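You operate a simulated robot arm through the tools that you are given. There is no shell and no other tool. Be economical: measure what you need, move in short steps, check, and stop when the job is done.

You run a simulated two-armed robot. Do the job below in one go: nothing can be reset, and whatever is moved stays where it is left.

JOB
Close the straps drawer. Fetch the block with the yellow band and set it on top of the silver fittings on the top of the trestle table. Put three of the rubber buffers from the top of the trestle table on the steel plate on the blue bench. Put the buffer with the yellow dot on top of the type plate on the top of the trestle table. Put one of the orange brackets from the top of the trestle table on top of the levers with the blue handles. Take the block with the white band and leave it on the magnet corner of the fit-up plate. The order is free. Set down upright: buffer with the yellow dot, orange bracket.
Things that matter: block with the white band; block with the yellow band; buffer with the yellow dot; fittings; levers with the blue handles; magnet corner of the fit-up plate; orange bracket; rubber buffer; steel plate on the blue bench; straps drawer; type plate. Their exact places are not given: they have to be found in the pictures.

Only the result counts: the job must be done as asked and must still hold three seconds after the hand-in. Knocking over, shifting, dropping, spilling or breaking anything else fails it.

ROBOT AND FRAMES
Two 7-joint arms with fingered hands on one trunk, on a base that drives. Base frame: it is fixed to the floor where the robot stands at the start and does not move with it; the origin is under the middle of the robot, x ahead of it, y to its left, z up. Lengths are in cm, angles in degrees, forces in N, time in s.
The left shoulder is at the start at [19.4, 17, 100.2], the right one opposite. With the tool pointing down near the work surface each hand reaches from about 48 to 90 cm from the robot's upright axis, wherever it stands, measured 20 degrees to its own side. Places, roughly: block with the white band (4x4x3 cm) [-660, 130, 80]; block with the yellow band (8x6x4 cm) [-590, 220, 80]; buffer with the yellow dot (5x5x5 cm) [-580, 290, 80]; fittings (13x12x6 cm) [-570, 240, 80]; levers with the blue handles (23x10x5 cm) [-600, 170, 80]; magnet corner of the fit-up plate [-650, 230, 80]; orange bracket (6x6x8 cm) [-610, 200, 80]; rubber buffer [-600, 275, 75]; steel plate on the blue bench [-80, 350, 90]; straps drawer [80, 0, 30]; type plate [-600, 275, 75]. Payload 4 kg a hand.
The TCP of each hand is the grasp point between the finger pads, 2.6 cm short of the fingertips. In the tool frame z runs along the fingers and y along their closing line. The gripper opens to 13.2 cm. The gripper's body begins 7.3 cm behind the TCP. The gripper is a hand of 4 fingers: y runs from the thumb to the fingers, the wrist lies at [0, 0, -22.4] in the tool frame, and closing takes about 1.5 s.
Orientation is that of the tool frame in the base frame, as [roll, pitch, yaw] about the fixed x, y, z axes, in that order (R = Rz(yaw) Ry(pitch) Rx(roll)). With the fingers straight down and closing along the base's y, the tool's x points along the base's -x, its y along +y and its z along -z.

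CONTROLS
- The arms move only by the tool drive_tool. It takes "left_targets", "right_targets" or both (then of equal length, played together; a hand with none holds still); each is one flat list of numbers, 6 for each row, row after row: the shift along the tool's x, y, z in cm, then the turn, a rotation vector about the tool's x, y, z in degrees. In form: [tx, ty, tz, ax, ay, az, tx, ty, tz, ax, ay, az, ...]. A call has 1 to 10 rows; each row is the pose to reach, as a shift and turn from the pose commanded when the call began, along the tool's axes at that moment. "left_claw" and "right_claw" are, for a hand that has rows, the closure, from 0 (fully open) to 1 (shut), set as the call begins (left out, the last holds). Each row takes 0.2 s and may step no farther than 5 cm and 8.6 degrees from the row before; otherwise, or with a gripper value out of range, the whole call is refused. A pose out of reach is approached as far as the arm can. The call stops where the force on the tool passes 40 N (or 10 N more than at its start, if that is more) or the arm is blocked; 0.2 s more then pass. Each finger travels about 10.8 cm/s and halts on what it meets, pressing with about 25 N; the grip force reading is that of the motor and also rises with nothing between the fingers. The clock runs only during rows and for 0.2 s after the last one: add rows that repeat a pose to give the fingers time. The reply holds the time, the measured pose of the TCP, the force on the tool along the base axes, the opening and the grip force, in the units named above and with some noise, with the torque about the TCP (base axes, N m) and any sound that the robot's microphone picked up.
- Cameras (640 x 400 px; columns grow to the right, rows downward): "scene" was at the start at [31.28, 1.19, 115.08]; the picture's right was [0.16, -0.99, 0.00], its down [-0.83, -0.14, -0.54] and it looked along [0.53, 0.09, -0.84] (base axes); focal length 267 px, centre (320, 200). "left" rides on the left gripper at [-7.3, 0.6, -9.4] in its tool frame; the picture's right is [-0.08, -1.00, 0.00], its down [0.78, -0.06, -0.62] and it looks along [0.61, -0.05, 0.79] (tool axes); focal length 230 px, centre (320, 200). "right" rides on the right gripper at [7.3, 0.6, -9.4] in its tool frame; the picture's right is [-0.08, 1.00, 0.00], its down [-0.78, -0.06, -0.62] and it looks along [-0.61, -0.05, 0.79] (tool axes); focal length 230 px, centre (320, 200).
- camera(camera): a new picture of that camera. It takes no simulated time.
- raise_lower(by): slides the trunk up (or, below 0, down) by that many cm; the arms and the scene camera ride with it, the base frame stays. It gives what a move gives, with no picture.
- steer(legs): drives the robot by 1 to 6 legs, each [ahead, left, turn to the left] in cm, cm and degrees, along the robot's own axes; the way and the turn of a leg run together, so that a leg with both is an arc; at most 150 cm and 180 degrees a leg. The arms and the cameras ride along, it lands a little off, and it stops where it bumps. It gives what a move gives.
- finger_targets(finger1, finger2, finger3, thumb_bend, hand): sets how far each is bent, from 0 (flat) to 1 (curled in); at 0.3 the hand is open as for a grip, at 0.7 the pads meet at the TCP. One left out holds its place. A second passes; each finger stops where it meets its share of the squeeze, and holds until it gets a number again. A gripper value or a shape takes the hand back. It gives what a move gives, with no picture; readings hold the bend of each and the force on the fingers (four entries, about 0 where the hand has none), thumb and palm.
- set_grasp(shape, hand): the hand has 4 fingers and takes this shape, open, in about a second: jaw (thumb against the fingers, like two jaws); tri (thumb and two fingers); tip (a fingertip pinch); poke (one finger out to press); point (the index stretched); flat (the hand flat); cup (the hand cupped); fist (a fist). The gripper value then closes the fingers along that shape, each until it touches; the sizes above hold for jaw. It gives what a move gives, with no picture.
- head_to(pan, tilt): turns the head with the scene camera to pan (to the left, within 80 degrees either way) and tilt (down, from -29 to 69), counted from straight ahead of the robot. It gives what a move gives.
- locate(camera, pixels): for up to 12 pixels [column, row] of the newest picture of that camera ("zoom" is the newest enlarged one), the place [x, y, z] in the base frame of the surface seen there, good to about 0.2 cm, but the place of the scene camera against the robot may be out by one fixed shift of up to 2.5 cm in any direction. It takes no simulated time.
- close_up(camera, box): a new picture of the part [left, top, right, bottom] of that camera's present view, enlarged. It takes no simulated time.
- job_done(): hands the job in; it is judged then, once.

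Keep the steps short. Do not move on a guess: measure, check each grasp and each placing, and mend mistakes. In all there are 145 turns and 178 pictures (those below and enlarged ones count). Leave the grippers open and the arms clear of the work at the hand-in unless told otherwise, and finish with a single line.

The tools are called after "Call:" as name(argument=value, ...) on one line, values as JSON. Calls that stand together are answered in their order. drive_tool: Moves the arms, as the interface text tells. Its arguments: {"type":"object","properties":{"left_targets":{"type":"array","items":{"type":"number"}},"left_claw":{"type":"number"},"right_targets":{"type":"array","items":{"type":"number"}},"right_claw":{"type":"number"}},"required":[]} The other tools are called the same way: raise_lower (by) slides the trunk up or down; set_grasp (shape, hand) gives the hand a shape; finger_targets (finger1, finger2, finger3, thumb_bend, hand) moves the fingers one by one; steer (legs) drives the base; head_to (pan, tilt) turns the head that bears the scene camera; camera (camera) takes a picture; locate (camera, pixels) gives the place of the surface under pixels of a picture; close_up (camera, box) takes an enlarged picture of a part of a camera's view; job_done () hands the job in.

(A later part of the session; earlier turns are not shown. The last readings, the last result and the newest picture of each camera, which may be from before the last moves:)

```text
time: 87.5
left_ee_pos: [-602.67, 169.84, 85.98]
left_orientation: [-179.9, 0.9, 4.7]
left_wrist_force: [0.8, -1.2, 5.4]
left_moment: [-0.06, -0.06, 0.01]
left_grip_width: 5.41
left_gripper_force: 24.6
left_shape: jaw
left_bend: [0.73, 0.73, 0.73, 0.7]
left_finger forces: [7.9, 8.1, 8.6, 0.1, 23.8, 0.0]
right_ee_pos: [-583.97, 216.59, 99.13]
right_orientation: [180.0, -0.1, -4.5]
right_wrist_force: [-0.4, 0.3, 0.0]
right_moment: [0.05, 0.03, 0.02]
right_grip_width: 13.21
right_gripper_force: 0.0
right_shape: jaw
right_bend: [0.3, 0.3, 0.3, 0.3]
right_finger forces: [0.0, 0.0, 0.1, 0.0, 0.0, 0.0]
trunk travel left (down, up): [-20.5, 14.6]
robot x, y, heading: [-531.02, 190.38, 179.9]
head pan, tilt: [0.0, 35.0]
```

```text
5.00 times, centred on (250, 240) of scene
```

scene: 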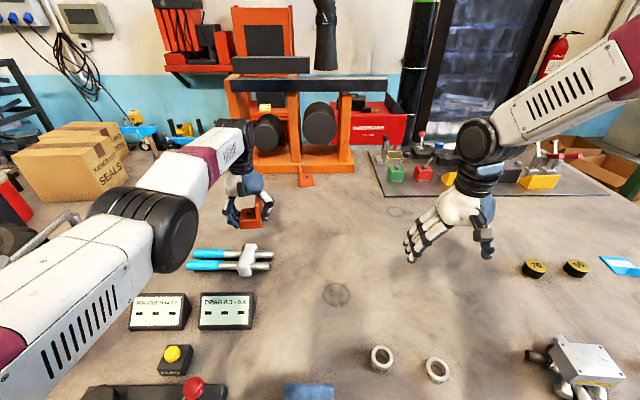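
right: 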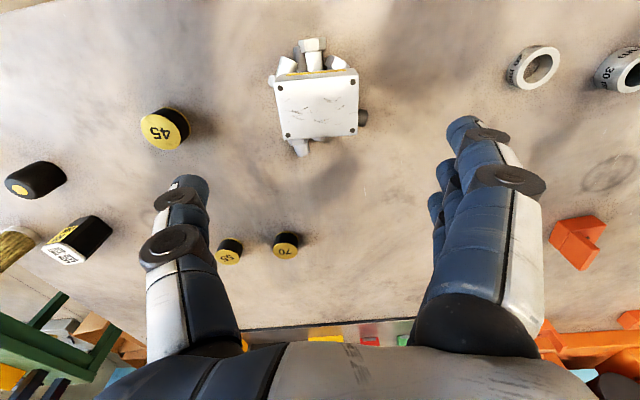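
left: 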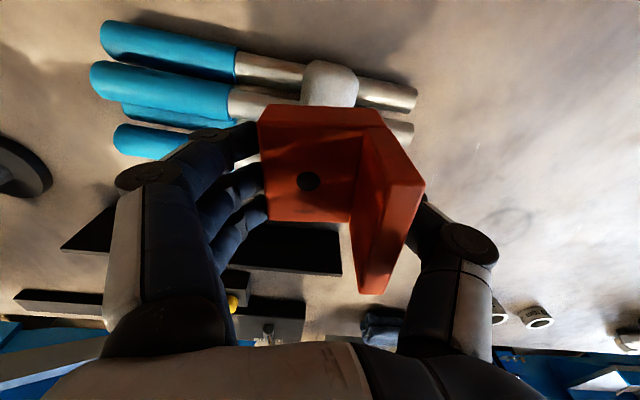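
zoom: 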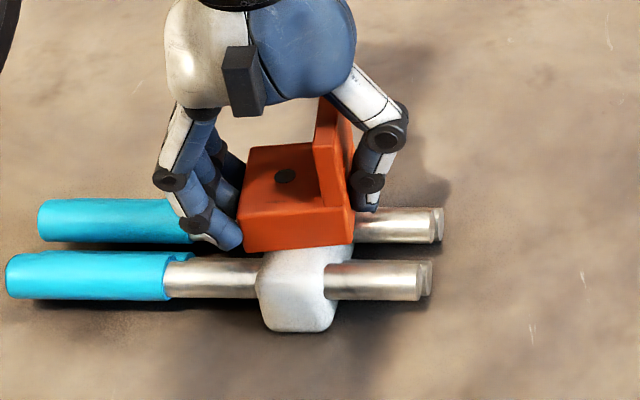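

There is contact (force reversed to +5 N) and the bracket stands level. I open slightly.

Call:
drive_tool(left_targets=[0, 0, 0, 0, 0, 0, 0, 0, 0, 0, 0, 0, 0, 0, 0, 0, 0, 0], left_claw=0.45)

Call:
camera(camera="left")

Call:
close_up(camera="scene", box=[200, 200, 300, 280])

```text
time: 88.3
left_ee_pos: [-602.72, 169.71, 85.76]
left_orientation: [-179.9, 0.7, 4.8]
left_wrist_force: [-0.7, 0.1, -0.8]
left_moment: [0.02, -0.01, 0.01]
left_grip_width: 7.18
left_gripper_force: 0.0
left_shape: jaw
left_bend: [0.72, 0.72, 0.72, 0.7]
left_finger forces: [0.1, 0.0, 0.1, 0.0, 0.1, 0.1]
right_ee_pos: [-584.04, 216.37, 99.15]
right_orientation: [180.0, -0.2, -4.5]
right_wrist_force: [-0.7, 0.3, -0.4]
right_moment: [0.03, 0.0, -0.03]
right_grip_width: 13.19
right_gripper_force: 0.0
right_shape: jaw
right_bend: [0.3, 0.3, 0.3, 0.3]
right_finger forces: [0.0, 0.1, 0.1, 0.1, 0.0, 0.0]
trunk travel left (down, up): [-20.5, 14.6]
robot x, y, heading: [-531.41, 190.52, 179.9]
head pan, tilt: [0.0, 35.0]
```

```text
124 pictures are left
```

left: 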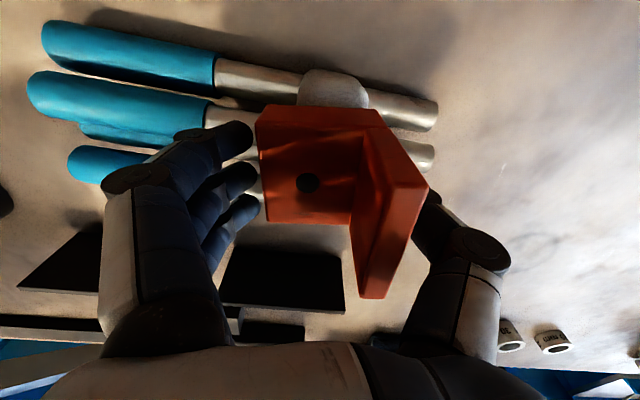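

```text
5.00 times, centred on (250, 240) of scene
```

zoom: 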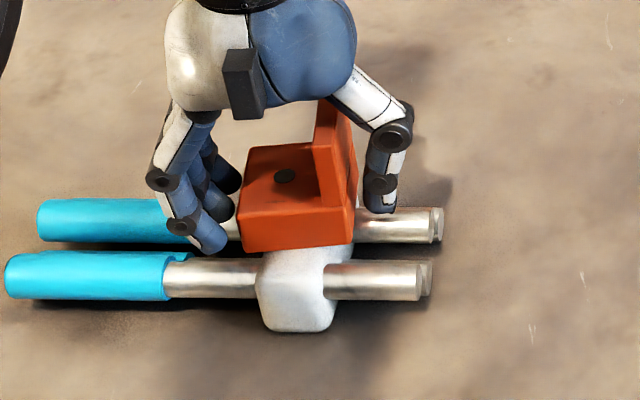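

It stands upright and level. I open fully and raise the trunk to withdraw vertically.

Call:
drive_tool(left_targets=[0, 0, 0, 0, 0, 0, 0, 0, 0, 0, 0, 0, 0, 0, 0, 0, 0, 0, 0, 0, 0, 0, 0, 0], left_claw=0)

Call:
raise_lower(by=13)

Call:
camera(camera="left")

Call:
camera(camera="scene")

```text
time: 89.3
left_ee_pos: [-602.68, 169.77, 85.69]
left_orientation: [-179.9, 0.6, 4.8]
left_wrist_force: [0.4, -0.3, 0.6]
left_moment: [-0.02, -0.02, -0.02]
left_grip_width: 13.17
left_gripper_force: 0.0
left_shape: jaw
left_bend: [0.3, 0.3, 0.3, 0.3]
left_finger forces: [0.1, 0.1, 0.1, 0.1, 0.0, 0.0]
right_ee_pos: [-584.04, 216.45, 99.11]
right_orientation: [179.9, -0.1, -4.5]
right_wrist_force: [0.2, -0.7, 0.0]
right_moment: [0.01, 0.0, -0.02]
right_grip_width: 13.17
right_gripper_force: 0.1
right_shape: jaw
right_bend: [0.3, 0.3, 0.3, 0.3]
right_finger forces: [0.0, 0.1, 0.0, 0.0, 0.0, 0.0]
trunk travel left (down, up): [-20.5, 14.6]
robot x, y, heading: [-531.02, 190.44, 179.9]
head pan, tilt: [0.0, 35.0]
```

```text
time: 90.8
left_ee_pos: [-602.79, 169.75, 100.91]
left_orientation: [-179.8, 2.6, 4.8]
left_wrist_force: [0.3, -0.2, -0.1]
left_moment: [0.04, 0.03, -0.01]
left_grip_width: 13.15
left_gripper_force: 0.0
left_shape: jaw
left_bend: [0.3, 0.3, 0.3, 0.3]
left_finger forces: [0.0, 0.0, 0.0, 0.1, 0.1, 0.0]
right_ee_pos: [-584.12, 216.48, 112.12]
right_orientation: [179.9, -0.2, -4.5]
right_wrist_force: [-0.5, -0.6, -0.2]
right_moment: [-0.04, -0.02, 0.0]
right_grip_width: 13.2
right_gripper_force: 0.0
right_shape: jaw
right_bend: [0.3, 0.3, 0.3, 0.3]
right_finger forces: [0.0, 0.1, 0.0, 0.0, 0.0, 0.1]
trunk travel left (down, up): [-33.5, 1.6]
robot x, y, heading: [-531.33, 190.79, 179.8]
head pan, tilt: [0.0, 35.0]
```

```text
122 pictures are left
```

left: 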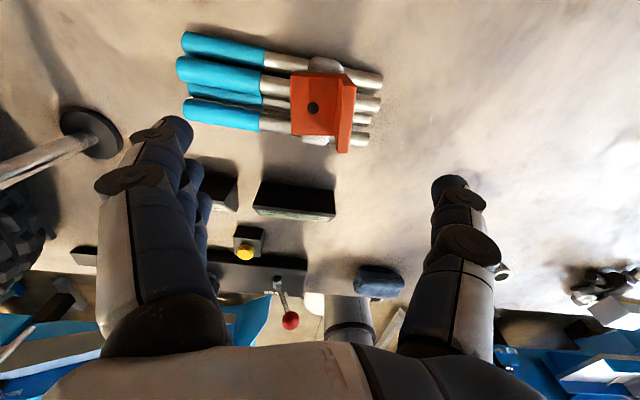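

```text
121 pictures are left
```

scene: 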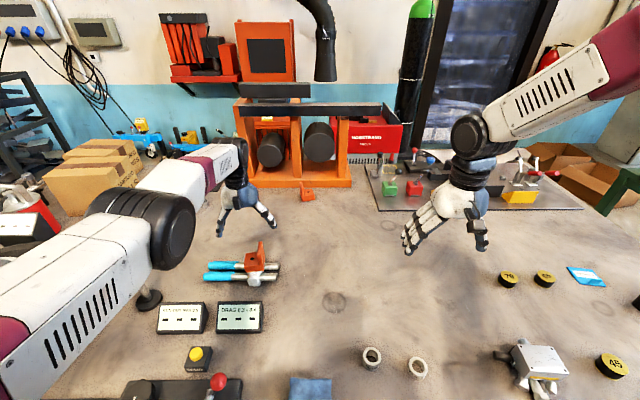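

The bracket is placed. Now the white-band block at the back left. I look left with the head to find it and see the surroundings.

Call:
head_to(pan=25, tilt=32)

Call:
camera(camera="scene")

```text
time: 91.7
left_ee_pos: [-602.85, 169.78, 101.07]
left_orientation: [-179.8, 2.6, 4.8]
left_wrist_force: [0.2, 0.4, -0.1]
left_moment: [-0.01, 0.02, 0.0]
left_grip_width: 13.19
left_gripper_force: 0.1
left_shape: jaw
left_bend: [0.3, 0.3, 0.3, 0.3]
left_finger forces: [0.0, 0.0, 0.0, 0.0, 0.0, 0.0]
right_ee_pos: [-583.96, 216.47, 112.21]
right_orientation: [180.0, -0.2, -4.5]
right_wrist_force: [-0.1, 0.9, -0.2]
right_moment: [-0.03, 0.0, 0.01]
right_grip_width: 13.17
right_gripper_force: 0.1
right_shape: jaw
right_bend: [0.3, 0.3, 0.3, 0.3]
right_finger forces: [0.0, 0.1, 0.0, 0.1, 0.0, 0.1]
trunk travel left (down, up): [-33.5, 1.6]
robot x, y, heading: [-530.89, 190.42, 179.9]
head pan, tilt: [25.0, 32.0]
```

```text
120 pictures are left
```

scene: 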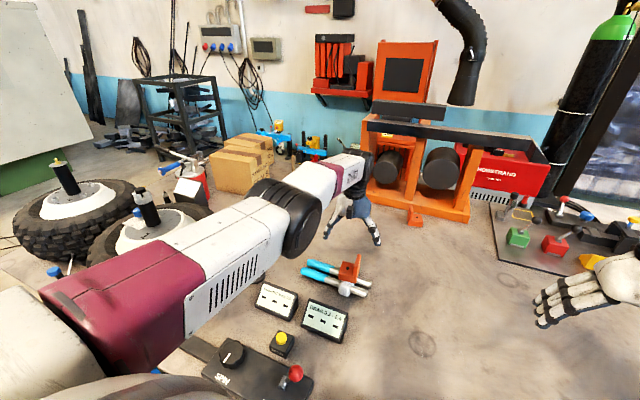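

The left arm hides the spot. I move the left hand inwards and look again.

Call:
drive_tool(left_targets=[2, -4, -2, 0, 0, 0, 4, -8, -4, 0, 0, 0, 6, -12, -5, 0, 0, 0, 8, -16, -5, 0, 0, 0, 10, -20, -5, 0, 0, 0])

Call:
camera(camera="scene")

```text
time: 93.1
left_ee_pos: [-599.86, 186.8, 105.44]
left_orientation: [179.9, 2.5, 9.5]
left_wrist_force: [0.1, -0.5, -0.1]
left_moment: [-0.02, 0.02, 0.0]
left_grip_width: 13.18
left_gripper_force: 0.0
left_shape: jaw
left_bend: [0.3, 0.3, 0.3, 0.3]
left_finger forces: [0.0, 0.1, 0.1, 0.0, 0.1, 0.0]
left hand out of reach, approached as far as the arm can: row 1, 2, 3, 4, 5
right_ee_pos: [-584.15, 216.48, 112.14]
right_orientation: [179.9, -0.1, -4.5]
right_wrist_force: [0.3, -0.5, -0.4]
right_moment: [0.01, 0.02, 0.02]
right_grip_width: 13.18
right_gripper_force: 0.1
right_shape: jaw
right_bend: [0.3, 0.3, 0.3, 0.3]
right_finger forces: [0.0, 0.1, 0.1, 0.1, 0.1, 0.0]
trunk travel left (down, up): [-33.5, 1.6]
robot x, y, heading: [-531.01, 190.87, 179.5]
head pan, tilt: [25.0, 32.0]
stopped in row 5 (left hand): the arm was blocked; the commanded pose is now the measured one
```

```text
119 pictures are left
```

scene: 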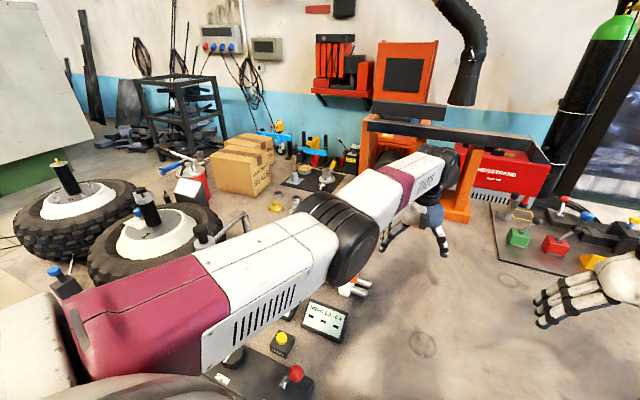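

The dark sheet with the small items at (310,175) is now visible. I enlarge it.

Call:
close_up(camera="scene", box=[260, 140, 360, 205])

Call:
locate(camera="zoom", pixels=[[300, 240], [240, 250], [340, 190], [260, 280], [330, 290], [430, 290], [190, 260], [480, 230], [300, 150], [160, 300], [70, 200], [540, 230]])

```text
6.15 times, centred on (310, 172) of scene
```

zoom: 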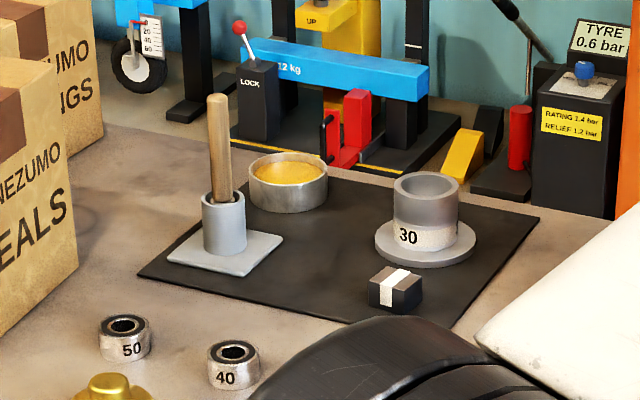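

```text
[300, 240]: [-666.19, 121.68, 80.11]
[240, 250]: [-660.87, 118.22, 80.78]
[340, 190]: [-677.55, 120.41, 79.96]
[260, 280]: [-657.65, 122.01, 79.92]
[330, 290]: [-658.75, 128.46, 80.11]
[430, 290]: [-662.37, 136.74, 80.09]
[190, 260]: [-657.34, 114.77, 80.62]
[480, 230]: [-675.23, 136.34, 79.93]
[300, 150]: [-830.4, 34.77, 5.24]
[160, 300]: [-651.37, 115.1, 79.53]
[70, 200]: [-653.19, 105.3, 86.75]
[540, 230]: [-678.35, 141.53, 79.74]
```

I measure the block itself, plus the table's left end and what stands beyond it.

Call:
locate(camera="zoom", pixels=[[395, 270], [380, 285], [410, 295], [395, 300], [372, 265], [420, 275], [425, 205], [430, 255]])

Call:
locate(camera="scene", pixels=[[150, 235], [65, 195], [25, 235], [20, 290], [60, 285], [230, 165], [225, 230], [190, 190], [400, 220], [120, 240], [470, 205], [350, 120]])

```text
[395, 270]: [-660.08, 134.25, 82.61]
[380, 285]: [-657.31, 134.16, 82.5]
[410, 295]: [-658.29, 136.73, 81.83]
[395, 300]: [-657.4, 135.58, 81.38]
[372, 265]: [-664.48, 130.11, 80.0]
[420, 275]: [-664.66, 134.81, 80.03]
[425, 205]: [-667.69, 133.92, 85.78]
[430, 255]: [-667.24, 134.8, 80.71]
```

```text
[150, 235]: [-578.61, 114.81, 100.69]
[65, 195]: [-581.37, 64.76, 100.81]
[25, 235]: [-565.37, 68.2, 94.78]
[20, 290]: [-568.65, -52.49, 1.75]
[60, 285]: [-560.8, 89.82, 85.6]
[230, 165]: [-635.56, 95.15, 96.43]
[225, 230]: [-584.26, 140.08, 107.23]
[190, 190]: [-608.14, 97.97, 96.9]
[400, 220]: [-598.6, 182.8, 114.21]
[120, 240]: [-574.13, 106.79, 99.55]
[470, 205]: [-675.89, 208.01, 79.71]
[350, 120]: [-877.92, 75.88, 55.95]
```

The white-band block is at about (−659, 134), 118+ cm from here, so I will need a tilted reach. Let me also inspect the fit-up plate's magnet corner with the yellow outline near (522,213).

Call:
close_up(camera="scene", box=[480, 180, 640, 280])

Call:
locate(camera="zoom", pixels=[[170, 130], [135, 120], [210, 125], [125, 150], [205, 155], [160, 140], [150, 245], [300, 265], [60, 90], [80, 270], [200, 60], [165, 180]])

```text
4.00 times, centred on (560, 230) of scene
```

zoom: 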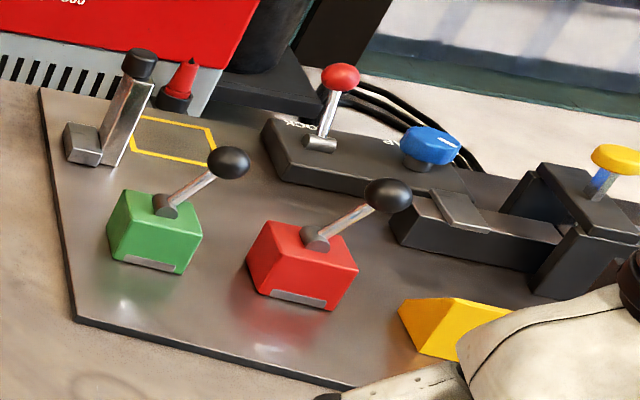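

```text
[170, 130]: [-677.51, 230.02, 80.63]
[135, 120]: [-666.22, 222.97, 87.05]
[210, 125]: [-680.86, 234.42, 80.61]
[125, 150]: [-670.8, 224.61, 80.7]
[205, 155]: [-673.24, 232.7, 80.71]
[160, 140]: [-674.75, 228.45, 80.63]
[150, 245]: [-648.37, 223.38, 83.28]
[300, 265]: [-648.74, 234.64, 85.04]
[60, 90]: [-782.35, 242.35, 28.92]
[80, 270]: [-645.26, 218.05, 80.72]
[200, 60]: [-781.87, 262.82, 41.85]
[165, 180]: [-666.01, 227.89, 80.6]
```

The plate corner carrying the green and red magnets is near (−648, 229). Both spots are far from the front edge, so I check whether there is room behind the table.

Call:
head_to(pan=-20, tilt=20)

Call:
camera(camera="scene")

Call:
locate(camera="scene", pixels=[[140, 200], [150, 150], [250, 175], [300, 130], [320, 180], [380, 130], [380, 175], [450, 190], [500, 200], [520, 160], [600, 240], [560, 260]])

```text
time: 94.2
left_ee_pos: [-599.86, 186.81, 105.46]
left_orientation: [179.8, 2.4, 9.4]
left_wrist_force: [0.4, -0.7, 0.7]
left_moment: [-0.01, 0.04, -0.01]
left_grip_width: 13.19
left_gripper_force: 0.1
left_shape: jaw
left_bend: [0.3, 0.3, 0.3, 0.3]
left_finger forces: [0.0, 0.0, 0.0, 0.0, 0.0, 0.1]
right_ee_pos: [-584.02, 216.42, 112.07]
right_orientation: [179.9, -0.2, -4.5]
right_wrist_force: [-0.1, 0.1, 0.2]
right_moment: [0.02, 0.02, 0.03]
right_grip_width: 13.17
right_gripper_force: 0.1
right_shape: jaw
right_bend: [0.3, 0.3, 0.3, 0.3]
right_finger forces: [0.1, 0.0, 0.0, 0.0, 0.1, 0.0]
trunk travel left (down, up): [-33.5, 1.6]
robot x, y, heading: [-531.31, 190.9, 179.7]
head pan, tilt: [-20.0, 20.0]
```

```text
116 pictures are left
```

scene: 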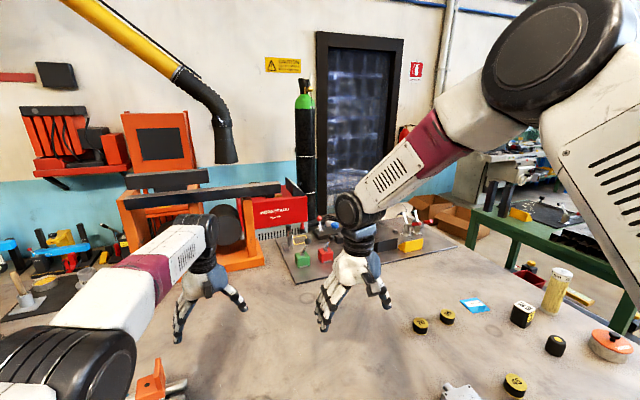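

```text
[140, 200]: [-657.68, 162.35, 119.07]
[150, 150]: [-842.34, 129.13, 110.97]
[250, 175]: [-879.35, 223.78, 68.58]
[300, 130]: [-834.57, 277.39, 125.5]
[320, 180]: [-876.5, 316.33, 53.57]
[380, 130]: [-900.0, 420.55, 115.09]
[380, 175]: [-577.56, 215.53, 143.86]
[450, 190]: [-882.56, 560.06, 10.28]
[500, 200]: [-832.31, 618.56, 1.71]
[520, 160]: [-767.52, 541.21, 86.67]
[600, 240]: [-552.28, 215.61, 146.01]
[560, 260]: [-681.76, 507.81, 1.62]
```

There seems to be a lane behind the table (wall at x≈−880), which I will inspect from the right end. First I do the right-side work: I shift right by 65 cm.

Call:
steer(legs=[[0, -65, 0]])

Call:
camera(camera="scene")

Call:
camera(camera="right")

```text
time: 97.9
left_ee_pos: [-600.33, 250.6, 105.48]
left_orientation: [179.9, 2.4, 10.6]
left_wrist_force: [-0.1, 0.8, -0.6]
left_moment: [-0.01, 0.03, -0.01]
left_grip_width: 13.19
left_gripper_force: 0.0
left_shape: jaw
left_bend: [0.3, 0.3, 0.3, 0.3]
left_finger forces: [0.0, 0.0, 0.0, 0.0, 0.0, 0.1]
right_ee_pos: [-585.13, 280.51, 112.1]
right_orientation: [179.8, -0.2, -3.3]
right_wrist_force: [-0.4, -0.3, 0.4]
right_moment: [-0.01, 0.0, -0.01]
right_grip_width: 13.21
right_gripper_force: 0.0
right_shape: jaw
right_bend: [0.3, 0.3, 0.3, 0.3]
right_finger forces: [0.0, 0.0, 0.0, 0.0, 0.1, 0.1]
trunk travel left (down, up): [-33.5, 1.6]
robot x, y, heading: [-531.58, 255.69, -178.8]
head pan, tilt: [-20.0, 20.0]
```

```text
115 pictures are left
```

scene: 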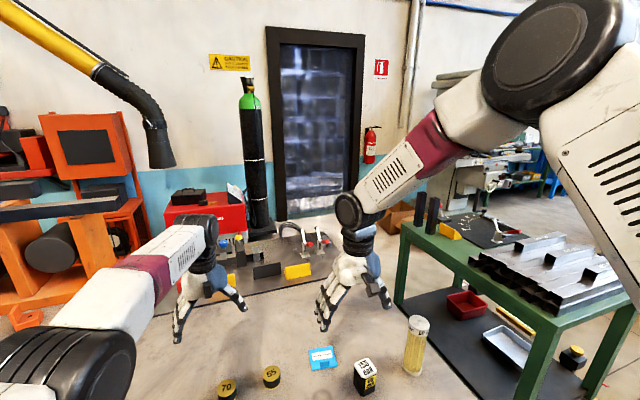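

```text
114 pictures are left
```

right: 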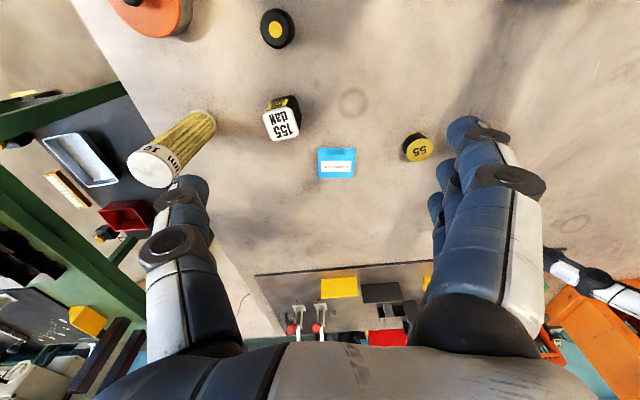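

The right camera now shows the dotted buffer at (277,27) and the type plate at (337,162). I enlarge and measure.

Call:
close_up(camera="right", box=[240, 0, 440, 200])

Call:
locate(camera="right", pixels=[[277, 29], [262, 22], [294, 28], [279, 45], [337, 165], [319, 150], [355, 150], [319, 177], [355, 177], [337, 152], [417, 147], [285, 105]])

Call:
locate(camera="scene", pixels=[[400, 225], [550, 330], [475, 265], [430, 300], [395, 300], [600, 340], [640, 300], [320, 225], [410, 205], [470, 225]])

```text
2.00 times, centred on (340, 100) of right
```

zoom: 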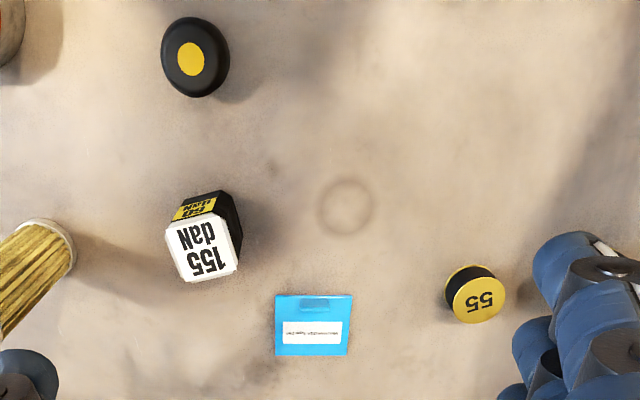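

```text
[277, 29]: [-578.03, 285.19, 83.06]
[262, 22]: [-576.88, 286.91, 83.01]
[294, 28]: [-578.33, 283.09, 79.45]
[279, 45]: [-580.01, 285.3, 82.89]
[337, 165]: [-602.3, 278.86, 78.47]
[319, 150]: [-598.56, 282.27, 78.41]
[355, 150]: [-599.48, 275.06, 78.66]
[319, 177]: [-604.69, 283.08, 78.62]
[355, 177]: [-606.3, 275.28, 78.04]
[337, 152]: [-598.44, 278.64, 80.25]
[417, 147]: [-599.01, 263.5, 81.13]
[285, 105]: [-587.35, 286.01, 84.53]
```

```text
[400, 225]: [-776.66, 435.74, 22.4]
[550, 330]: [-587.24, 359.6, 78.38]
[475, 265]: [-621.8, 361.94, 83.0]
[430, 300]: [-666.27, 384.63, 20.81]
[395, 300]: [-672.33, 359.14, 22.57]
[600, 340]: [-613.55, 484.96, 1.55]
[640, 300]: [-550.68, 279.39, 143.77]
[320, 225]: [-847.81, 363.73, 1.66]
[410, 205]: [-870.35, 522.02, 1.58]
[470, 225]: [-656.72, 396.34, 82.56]
```

The type plate is a thin blue plate with a small tab at its near edge. Its flat middle is at (−602.6, 278.8), z≈78.5. The dotted buffer's centre is at (−578, 285.3), top 83. A lidded tin stands near it, so I measure that and narrow the hand first. I also lift the left hand before lowering the trunk.

Call:
locate(camera="right", pixels=[[190, 10], [180, 30], [150, 15], [215, 120], [205, 115]])

Call:
drive_tool(left_targets=[2, 0, -4, 0, 0, 0, 4, 0, -8, 0, 0, 0, 6, 0, -12, 0, 0, 0, 6, 0, -14, 0, 0, 0], right_targets=[2.5, -2, 0, 0, 0, 0, 5, -4, 0, 0, 0, 0, 6.8, -5.2, 0, 0, 0, 0, 6.8, -5.2, 0, 0, 0, 0], right_claw=0.3)

Call:
raise_lower(by=-18)

Call:
camera(camera="right")

```text
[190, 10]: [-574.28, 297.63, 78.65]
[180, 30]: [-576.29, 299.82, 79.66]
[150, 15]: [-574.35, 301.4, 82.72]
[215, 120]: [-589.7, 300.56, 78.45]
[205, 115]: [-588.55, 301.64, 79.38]
```

```text
time: 98.9
left_ee_pos: [-599.41, 251.27, 118.72]
left_orientation: [179.6, 1.7, 12.6]
left_wrist_force: [-0.2, -0.4, 0.4]
left_moment: [0.0, -0.01, -0.03]
left_grip_width: 13.18
left_gripper_force: 0.1
left_shape: jaw
left_bend: [0.3, 0.3, 0.3, 0.3]
left_finger forces: [0.0, 0.1, 0.0, 0.0, 0.1, 0.1]
left hand out of reach, approached as far as the arm can: row 1, 2, 3, 4
right_ee_pos: [-577.93, 285.24, 112.25]
right_orientation: [-179.9, -0.1, -3.3]
right_wrist_force: [0.8, 0.9, 1.1]
right_moment: [-0.02, 0.0, 0.01]
right_grip_width: 9.29
right_gripper_force: 0.1
right_shape: jaw
right_bend: [0.67, 0.67, 0.67, 0.63]
right_finger forces: [0.0, 0.1, 0.1, 0.1, 0.1, 0.0]
trunk travel left (down, up): [-33.5, 1.6]
robot x, y, heading: [-531.81, 255.85, -178.7]
head pan, tilt: [-20.0, 20.0]
```

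```text
time: 100.9
left_ee_pos: [-600.97, 251.28, 90.06]
left_orientation: [178.0, -8.3, 13.0]
left_wrist_force: [1.1, 0.1, 0.3]
left_moment: [0.0, 0.04, -0.01]
left_grip_width: 13.18
left_gripper_force: 0.0
left_shape: jaw
left_bend: [0.3, 0.3, 0.3, 0.3]
left_finger forces: [0.0, 0.0, 0.0, 0.0, 0.0, 0.0]
right_ee_pos: [-577.87, 285.35, 94.26]
right_orientation: [-179.9, 0.1, -3.2]
right_wrist_force: [-0.1, -1.1, -0.1]
right_moment: [0.01, 0.0, -0.02]
right_grip_width: 9.27
right_gripper_force: 0.0
right_shape: jaw
right_bend: [0.67, 0.67, 0.67, 0.63]
right_finger forces: [0.0, 0.0, 0.0, 0.0, 0.0, 0.1]
trunk travel left (down, up): [-15.5, 19.6]
robot x, y, heading: [-531.81, 255.7, -179.0]
head pan, tilt: [-20.0, 20.0]
```

```text
112 pictures are left
```

right: 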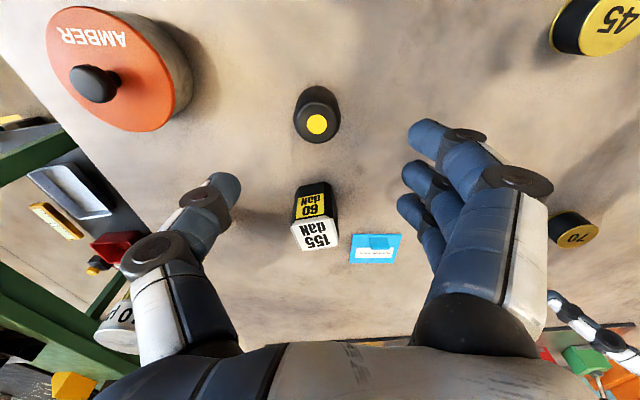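

The right hand is above the buffer. I re-measure it from here.

Call:
locate(camera="right", pixels=[[317, 124], [317, 98], [298, 115], [337, 115], [320, 138], [319, 88], [190, 90], [375, 240], [305, 195]])

Call:
close_up(camera="right", box=[270, 60, 430, 270])

```text
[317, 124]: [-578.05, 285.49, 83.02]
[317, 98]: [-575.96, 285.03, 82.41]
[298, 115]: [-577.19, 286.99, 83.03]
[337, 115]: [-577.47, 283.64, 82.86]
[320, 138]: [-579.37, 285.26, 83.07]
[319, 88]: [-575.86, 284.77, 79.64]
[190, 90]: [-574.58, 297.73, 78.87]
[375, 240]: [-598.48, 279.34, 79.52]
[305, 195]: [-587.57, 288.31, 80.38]
```

```text
1.90 times, centred on (350, 165) of right
```

zoom: 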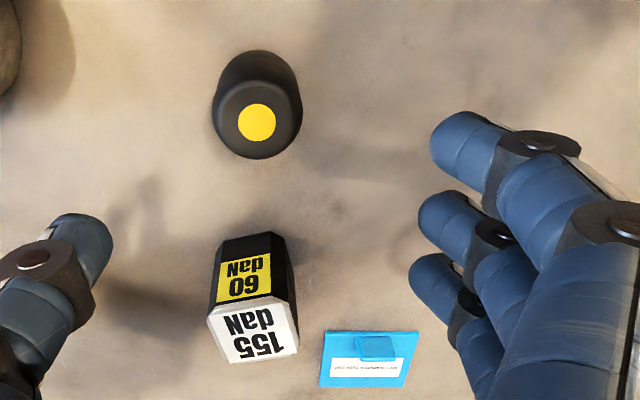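

The buffer's centre is confirmed at (−578, 285.4). I descend and grip.

Call:
drive_tool(right_targets=[0, 0, 4.5, 0, 0, 0, 0, 0, 9, 0, 0, 0, 0, 0, 12, 0, 0, 0, 0, 0, 13.1, 0, 0, 0, 0, 0, 13.1, 0, 0, 0])

Call:
drive_tool(right_targets=[0, 0, 0, 0, 0, 0, 0, 0, 0, 0, 0, 0, 0, 0, 0, 0, 0, 0, 0, 0, 0, 0, 0, 0, 0, 0, 0, 0, 0, 0, 0, 0, 0, 0, 0, 0], right_claw=1)

Call:
camera(camera="right")

```text
time: 102.1
left_ee_pos: [-601.04, 251.32, 90.06]
left_orientation: [178.1, -8.2, 12.8]
left_wrist_force: [0.3, -0.6, 0.1]
left_moment: [0.04, 0.0, 0.03]
left_grip_width: 13.17
left_gripper_force: 0.1
left_shape: jaw
left_bend: [0.3, 0.3, 0.3, 0.3]
left_finger forces: [0.0, 0.0, 0.0, 0.0, 0.0, 0.1]
right_ee_pos: [-577.95, 285.35, 81.1]
right_orientation: [180.0, -0.1, -3.3]
right_wrist_force: [0.4, -0.3, 0.7]
right_moment: [-0.02, 0.0, -0.02]
right_grip_width: 9.28
right_gripper_force: 0.0
right_shape: jaw
right_bend: [0.67, 0.67, 0.67, 0.63]
right_finger forces: [0.1, 0.0, 0.0, 0.0, 0.1, 0.0]
trunk travel left (down, up): [-15.5, 19.6]
robot x, y, heading: [-531.6, 255.97, -179.0]
head pan, tilt: [-20.0, 20.0]
```

```text
time: 103.5
left_ee_pos: [-600.93, 251.3, 89.79]
left_orientation: [178.0, -8.3, 12.9]
left_wrist_force: [-0.4, -0.1, 1.1]
left_moment: [0.01, 0.0, 0.04]
left_grip_width: 13.19
left_gripper_force: 0.1
left_shape: jaw
left_bend: [0.3, 0.3, 0.3, 0.3]
left_finger forces: [0.1, 0.0, 0.0, 0.0, 0.0, 0.0]
right_ee_pos: [-577.95, 285.24, 81.03]
right_orientation: [180.0, -0.1, -3.3]
right_wrist_force: [-0.7, 0.0, -0.8]
right_moment: [-0.02, -0.01, 0.0]
right_grip_width: 3.17
right_gripper_force: 25.3
right_shape: jaw
right_bend: [0.72, 0.74, 0.72, 0.7]
right_finger forces: [5.5, 7.6, 7.6, 0.0, 22.3, 0.0]
trunk travel left (down, up): [-15.5, 19.6]
robot x, y, heading: [-531.2, 256.02, -179.0]
head pan, tilt: [-20.0, 20.0]
```

```text
110 pictures are left
```

right: 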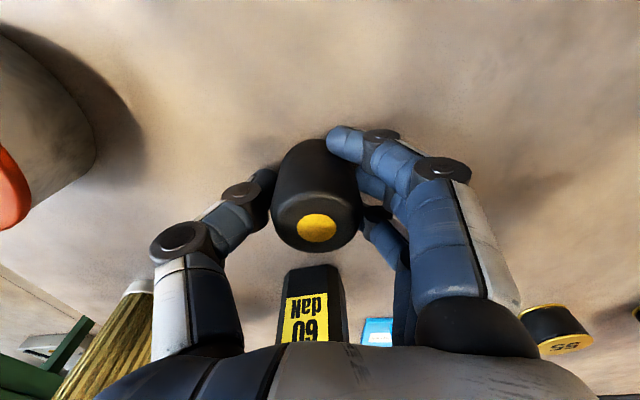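

It is gripped upright. I lift it and carry it over the type plate.

Call:
drive_tool(right_targets=[0, 0, -4, 0, 0, 0, 0, 0, -8, 0, 0, 0, 0, 0, -12, 0, 0, 0, -4.5, 1.5, -12, 0, 0, 0, -9, 3, -12, 0, 0, 0, -13.5, 4.5, -12, 0, 0, 0, -18, 6, -12, 0, 0, 0, -21.5, 7.2, -12, 0, 0, 0, -24.2, 7.9, -12, 0, 0, 0, -24.2, 7.9, -12, 0, 0, 0])

Call:
camera(camera="right")

```text
time: 105.7
left_ee_pos: [-600.99, 251.21, 89.99]
left_orientation: [177.9, -8.3, 13.0]
left_wrist_force: [-0.6, -0.4, -1.3]
left_moment: [0.0, 0.02, 0.04]
left_grip_width: 13.19
left_gripper_force: 0.2
left_shape: jaw
left_bend: [0.3, 0.3, 0.3, 0.3]
left_finger forces: [0.0, 0.0, 0.1, 0.1, 0.0, 0.1]
right_ee_pos: [-602.65, 278.78, 93.07]
right_orientation: [180.0, -0.1, -3.3]
right_wrist_force: [0.2, -0.2, -1.4]
right_moment: [0.0, 0.0, -0.01]
right_grip_width: 3.09
right_gripper_force: 25.1
right_shape: jaw
right_bend: [0.72, 0.73, 0.72, 0.7]
right_finger forces: [6.9, 7.5, 9.6, 0.1, 22.1, 0.0]
trunk travel left (down, up): [-15.5, 19.6]
robot x, y, heading: [-531.6, 255.68, -178.9]
head pan, tilt: [-20.0, 20.0]
```

```text
109 pictures are left
```

right: 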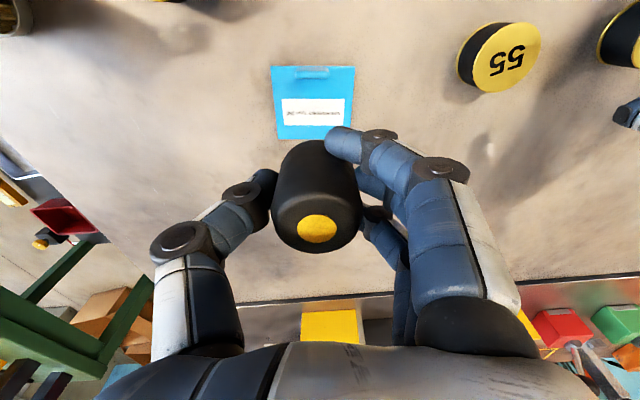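

It is in reach here. I measure the plate again to aim precisely.

Call:
locate(camera="right", pixels=[[273, 68], [353, 68], [280, 138], [348, 132], [313, 72], [313, 85], [313, 95], [317, 228], [300, 128]])

Call:
close_up(camera="right", box=[250, 50, 380, 150])

```text
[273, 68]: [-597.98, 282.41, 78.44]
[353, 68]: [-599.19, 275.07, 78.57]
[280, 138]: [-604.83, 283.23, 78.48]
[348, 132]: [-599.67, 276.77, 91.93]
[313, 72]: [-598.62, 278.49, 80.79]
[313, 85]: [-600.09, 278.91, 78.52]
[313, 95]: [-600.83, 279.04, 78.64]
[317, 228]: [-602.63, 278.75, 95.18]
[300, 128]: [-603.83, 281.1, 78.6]
```

```text
4.00 times, centred on (315, 100) of right
```

zoom: 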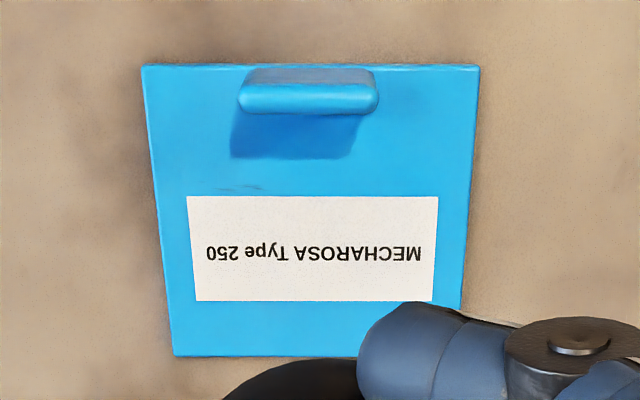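

The plate's flat part is free from −599.5 to −605. I set the centre to (−602.7, 279.1) and descend.

Call:
drive_tool(right_targets=[0, -0.3, 4, 0, 0, 0, 0, -0.3, 8, 0, 0, 0, 0, -0.3, 10.7, 0, 0, 0, 0, -0.3, 11.1, 0, 0, 0, 0, -0.3, 11.1, 0, 0, 0])

Call:
drive_tool(right_targets=[0, 0, 0.2, 0, 0, 0, 0, 0, 0.35, 0, 0, 0])

```text
time: 106.9
left_ee_pos: [-601.06, 251.26, 90.06]
left_orientation: [177.9, -8.3, 12.9]
left_wrist_force: [0.0, 0.2, -0.2]
left_moment: [-0.04, -0.02, 0.02]
left_grip_width: 13.2
left_gripper_force: 0.1
left_shape: jaw
left_bend: [0.3, 0.3, 0.3, 0.3]
left_finger forces: [0.0, 0.0, 0.0, 0.0, 0.0, 0.0]
right_ee_pos: [-602.42, 279.06, 81.64]
right_orientation: [180.0, -0.1, -3.2]
right_wrist_force: [-0.4, -0.1, -0.4]
right_moment: [-0.01, 0.03, -0.01]
right_grip_width: 3.13
right_gripper_force: 24.9
right_shape: jaw
right_bend: [0.72, 0.73, 0.72, 0.7]
right_finger forces: [7.3, 7.6, 9.9, 0.0, 22.0, 0.0]
trunk travel left (down, up): [-15.5, 19.6]
robot x, y, heading: [-531.8, 255.79, -179.0]
head pan, tilt: [-20.0, 20.0]
```

```text
time: 107.5
left_ee_pos: [-600.99, 251.21, 90.08]
left_orientation: [177.9, -8.1, 13.0]
left_wrist_force: [-0.5, 0.3, -0.3]
left_moment: [0.0, 0.0, -0.02]
left_grip_width: 13.2
left_gripper_force: 0.0
left_shape: jaw
left_bend: [0.3, 0.3, 0.3, 0.3]
left_finger forces: [0.0, 0.0, 0.1, 0.0, 0.1, 0.1]
right_ee_pos: [-602.57, 279.05, 81.49]
right_orientation: [-179.9, 0.0, -3.4]
right_wrist_force: [0.0, -0.6, 3.3]
right_moment: [-0.03, 0.04, 0.04]
right_grip_width: 3.1
right_gripper_force: 25.1
right_shape: jaw
right_bend: [0.72, 0.74, 0.72, 0.7]
right_finger forces: [7.5, 7.9, 10.0, 0.1, 22.4, 0.0]
trunk travel left (down, up): [-15.5, 19.6]
robot x, y, heading: [-531.76, 255.76, -179.3]
head pan, tilt: [-20.0, 20.0]
```

The buffer touches the plate. I release it and lift off.

Call:
drive_tool(right_targets=[0, 0, 0, 0, 0, 0, 0, 0, 0, 0, 0, 0, 0, 0, 0, 0, 0, 0, 0, 0, 0, 0, 0, 0, 0, 0, -4, 0, 0, 0, 0, 0, -8, 0, 0, 0, 0, 0, -12.5, 0, 0, 0], right_claw=0.35)

Call:
camera(camera="right")

```text
time: 109.1
left_ee_pos: [-601.0, 251.23, 89.96]
left_orientation: [177.9, -8.2, 13.0]
left_wrist_force: [-0.4, 0.3, 0.5]
left_moment: [-0.03, 0.02, -0.01]
left_grip_width: 13.21
left_gripper_force: 0.1
left_shape: jaw
left_bend: [0.3, 0.3, 0.3, 0.3]
left_finger forces: [0.0, 0.1, 0.0, 0.1, 0.1, 0.1]
right_ee_pos: [-602.4, 279.18, 94.27]
right_orientation: [-180.0, -0.1, -3.3]
right_wrist_force: [0.7, -0.3, 0.4]
right_moment: [-0.01, 0.0, 0.0]
right_grip_width: 8.58
right_gripper_force: 0.1
right_shape: jaw
right_bend: [0.7, 0.7, 0.7, 0.67]
right_finger forces: [0.0, 0.1, 0.0, 0.0, 0.1, 0.1]
trunk travel left (down, up): [-15.5, 19.6]
robot x, y, heading: [-531.68, 255.42, -179.2]
head pan, tilt: [-20.0, 20.0]
```

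```text
107 pictures are left
```

right: 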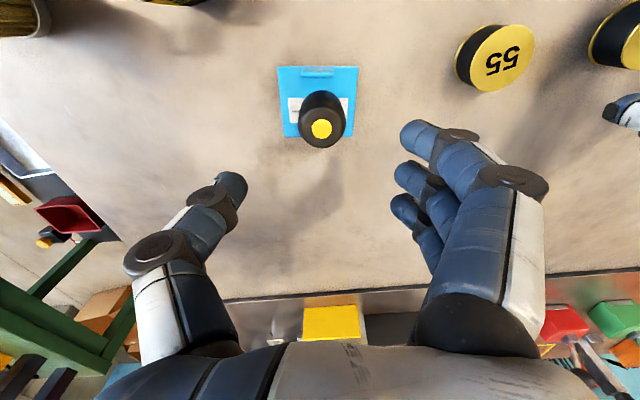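

The yellow-dot buffer stands upright on the type plate. Before transporting the buffers, I look for access to the back of the table from its left end. I raise the trunk, back off, and look left.

Call:
raise_lower(by=17)

Call:
steer(legs=[[-48, 0, 0], [0, 110, -1]])

Call:
head_to(pan=55, tilt=22)

Call:
camera(camera="scene")

```text
time: 111.0
left_ee_pos: [-599.71, 251.14, 118.74]
left_orientation: [-179.5, 2.1, 13.0]
left_wrist_force: [-0.3, -0.1, 0.0]
left_moment: [0.01, 0.02, 0.01]
left_grip_width: 13.2
left_gripper_force: 0.0
left_shape: jaw
left_bend: [0.3, 0.3, 0.3, 0.3]
left_finger forces: [0.0, 0.1, 0.0, 0.0, 0.1, 0.0]
right_ee_pos: [-602.69, 279.16, 110.95]
right_orientation: [-179.9, -0.1, -3.3]
right_wrist_force: [-0.8, 0.6, 0.4]
right_moment: [0.0, 0.01, 0.01]
right_grip_width: 8.56
right_gripper_force: 0.0
right_shape: jaw
right_bend: [0.7, 0.7, 0.7, 0.67]
right_finger forces: [0.0, 0.0, 0.0, 0.0, 0.1, 0.0]
trunk travel left (down, up): [-32.5, 2.6]
robot x, y, heading: [-531.44, 255.4, -179.0]
head pan, tilt: [-20.0, 20.0]
```

```text
time: 118.8
left_ee_pos: [-552.12, 148.66, 118.7]
left_orientation: [-179.6, 1.9, 11.5]
left_wrist_force: [0.4, -0.6, 0.5]
left_moment: [-0.01, 0.01, -0.01]
left_grip_width: 13.18
left_gripper_force: 0.1
left_shape: jaw
left_bend: [0.3, 0.3, 0.3, 0.3]
left_finger forces: [0.0, 0.1, 0.1, 0.0, 0.0, 0.1]
right_ee_pos: [-554.34, 176.74, 111.1]
right_orientation: [-180.0, -0.1, -4.8]
right_wrist_force: [-0.3, 0.3, -0.7]
right_moment: [0.0, -0.01, 0.03]
right_grip_width: 8.54
right_gripper_force: 0.0
right_shape: jaw
right_bend: [0.7, 0.7, 0.7, 0.67]
right_finger forces: [0.0, 0.0, 0.1, 0.0, 0.0, 0.0]
trunk travel left (down, up): [-32.5, 2.6]
robot x, y, heading: [-484.09, 151.34, 179.3]
head pan, tilt: [-20.0, 20.0]
```

```text
time: 120.3
left_ee_pos: [-552.35, 148.35, 118.86]
left_orientation: [-179.5, 2.1, 11.8]
left_wrist_force: [-0.8, -0.3, 0.0]
left_moment: [0.0, -0.03, 0.04]
left_grip_width: 13.2
left_gripper_force: 0.1
left_shape: jaw
left_bend: [0.3, 0.3, 0.3, 0.3]
left_finger forces: [0.1, 0.0, 0.1, 0.0, 0.1, 0.1]
right_ee_pos: [-554.42, 176.84, 110.98]
right_orientation: [180.0, -0.1, -4.9]
right_wrist_force: [0.4, 0.7, -0.7]
right_moment: [-0.01, -0.02, -0.01]
right_grip_width: 8.54
right_gripper_force: 0.1
right_shape: jaw
right_bend: [0.7, 0.7, 0.7, 0.67]
right_finger forces: [0.2, 0.0, 0.1, 0.0, 0.0, 0.0]
trunk travel left (down, up): [-32.5, 2.6]
robot x, y, heading: [-483.82, 151.6, 179.2]
head pan, tilt: [55.0, 22.0]
```

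```text
106 pictures are left
```

scene: 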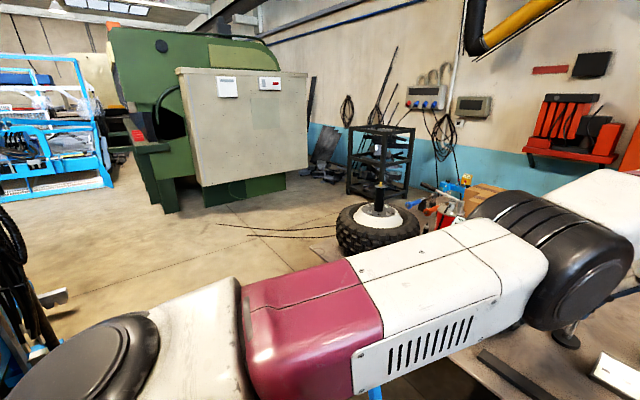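

The floor to the left is open. I measure the table end, the rack and the green machine.

Call:
locate(camera="scene", pixels=[[310, 240], [330, 215], [375, 235], [352, 190], [410, 195], [380, 130], [290, 180], [250, 205], [330, 255], [425, 180], [440, 200], [200, 250]])

Call:
steer(legs=[[0, 120, 0]])

Call:
head_to(pan=20, tilt=25)

Call:
camera(camera="scene")

```text
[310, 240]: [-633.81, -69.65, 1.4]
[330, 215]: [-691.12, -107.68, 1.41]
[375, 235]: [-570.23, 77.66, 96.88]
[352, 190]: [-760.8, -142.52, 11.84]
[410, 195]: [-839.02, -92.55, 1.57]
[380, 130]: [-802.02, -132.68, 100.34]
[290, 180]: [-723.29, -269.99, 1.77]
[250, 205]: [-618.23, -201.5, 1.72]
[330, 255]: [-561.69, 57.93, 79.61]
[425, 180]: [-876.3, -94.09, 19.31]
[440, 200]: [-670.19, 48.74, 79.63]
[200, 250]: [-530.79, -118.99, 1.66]
```

```text
time: 126.5
left_ee_pos: [-555.55, 28.37, 118.76]
left_orientation: [-179.5, 2.1, 10.0]
left_wrist_force: [0.1, -0.2, -0.4]
left_moment: [0.02, -0.01, 0.03]
left_grip_width: 13.2
left_gripper_force: 0.1
left_shape: jaw
left_bend: [0.3, 0.3, 0.3, 0.3]
left_finger forces: [0.0, 0.1, 0.0, 0.1, 0.1, 0.0]
right_ee_pos: [-556.55, 57.0, 111.06]
right_orientation: [180.0, -0.1, -6.8]
right_wrist_force: [-0.5, 0.1, -0.4]
right_moment: [0.02, 0.04, 0.05]
right_grip_width: 8.54
right_gripper_force: 0.1
right_shape: jaw
right_bend: [0.7, 0.7, 0.7, 0.67]
right_finger forces: [0.1, 0.0, 0.1, 0.0, 0.0, 0.1]
trunk travel left (down, up): [-32.5, 2.6]
robot x, y, heading: [-487.09, 29.28, 177.8]
head pan, tilt: [55.0, 22.0]
```

```text
time: 127.5
left_ee_pos: [-555.51, 28.36, 118.63]
left_orientation: [-179.5, 1.9, 10.2]
left_wrist_force: [0.1, 0.2, -0.4]
left_moment: [0.02, -0.02, -0.03]
left_grip_width: 13.19
left_gripper_force: 0.0
left_shape: jaw
left_bend: [0.3, 0.3, 0.3, 0.3]
left_finger forces: [0.0, 0.1, 0.0, 0.1, 0.0, 0.0]
right_ee_pos: [-556.63, 56.89, 111.02]
right_orientation: [180.0, 0.0, -6.6]
right_wrist_force: [-0.4, 0.3, 0.0]
right_moment: [-0.02, -0.02, -0.01]
right_grip_width: 8.55
right_gripper_force: 0.0
right_shape: jaw
right_bend: [0.7, 0.7, 0.7, 0.67]
right_finger forces: [0.2, 0.0, 0.1, 0.1, 0.0, 0.0]
trunk travel left (down, up): [-32.5, 2.6]
robot x, y, heading: [-487.16, 29.43, 177.4]
head pan, tilt: [20.0, 25.0]
```

```text
105 pictures are left
```

scene: 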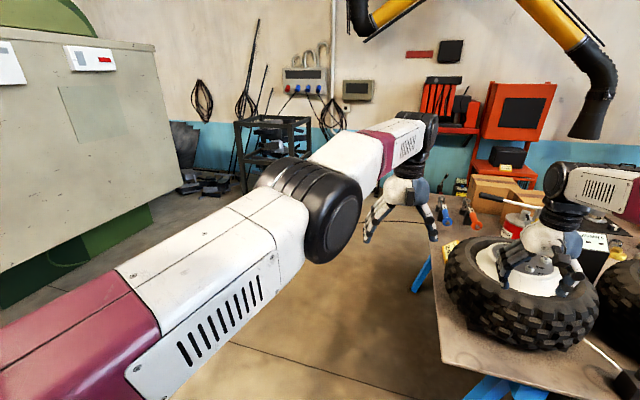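

The way past the table's left end is free. I go to y≈−20, then forward to x≈−640 and look behind the table.

Call:
steer(legs=[[0, 50, 2], [140, 0, 0]])

Call:
head_to(pan=-35, tilt=25)

Call:
camera(camera="scene")

```text
time: 137.1
left_ee_pos: [-697.62, -20.65, 118.76]
left_orientation: [-179.5, 2.1, 11.4]
left_wrist_force: [0.2, 0.4, -0.4]
left_moment: [0.01, 0.01, 0.05]
left_grip_width: 13.19
left_gripper_force: 0.1
left_shape: jaw
left_bend: [0.3, 0.3, 0.3, 0.3]
left_finger forces: [0.0, 0.0, 0.0, 0.1, 0.0, 0.0]
right_ee_pos: [-699.31, 7.83, 111.05]
right_orientation: [-180.0, -0.1, -5.4]
right_wrist_force: [0.1, -0.5, 0.7]
right_moment: [0.02, -0.03, 0.01]
right_grip_width: 8.56
right_gripper_force: 0.0
right_shape: jaw
right_bend: [0.7, 0.7, 0.7, 0.67]
right_finger forces: [0.0, 0.1, 0.1, 0.0, 0.1, 0.0]
trunk travel left (down, up): [-32.5, 2.6]
robot x, y, heading: [-629.31, -17.96, 179.1]
head pan, tilt: [20.0, 25.0]
```

```text
time: 138.3
left_ee_pos: [-697.51, -20.82, 118.73]
left_orientation: [-179.5, 2.0, 11.5]
left_wrist_force: [0.8, 0.4, 0.2]
left_moment: [-0.01, -0.02, 0.01]
left_grip_width: 13.19
left_gripper_force: 0.0
left_shape: jaw
left_bend: [0.3, 0.3, 0.3, 0.3]
left_finger forces: [0.0, 0.1, 0.0, 0.0, 0.1, 0.0]
right_ee_pos: [-699.22, 7.96, 110.98]
right_orientation: [-180.0, -0.1, -5.4]
right_wrist_force: [-1.4, 0.3, -0.4]
right_moment: [-0.02, -0.01, 0.02]
right_grip_width: 8.56
right_gripper_force: 0.2
right_shape: jaw
right_bend: [0.7, 0.7, 0.7, 0.67]
right_finger forces: [0.0, 0.1, 0.0, 0.0, 0.1, 0.0]
trunk travel left (down, up): [-32.5, 2.6]
robot x, y, heading: [-629.33, -18.61, 178.8]
head pan, tilt: [-35.0, 25.0]
```

```text
104 pictures are left
```

scene: 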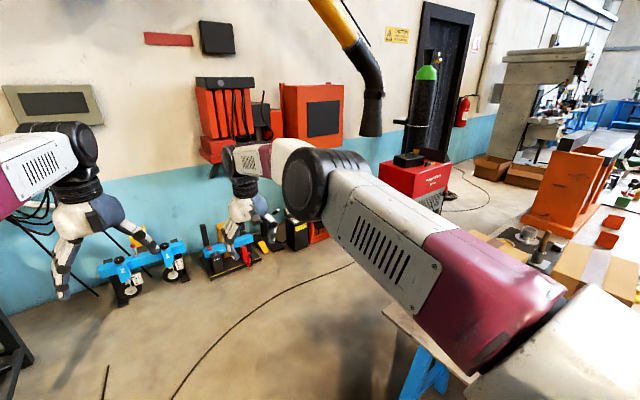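

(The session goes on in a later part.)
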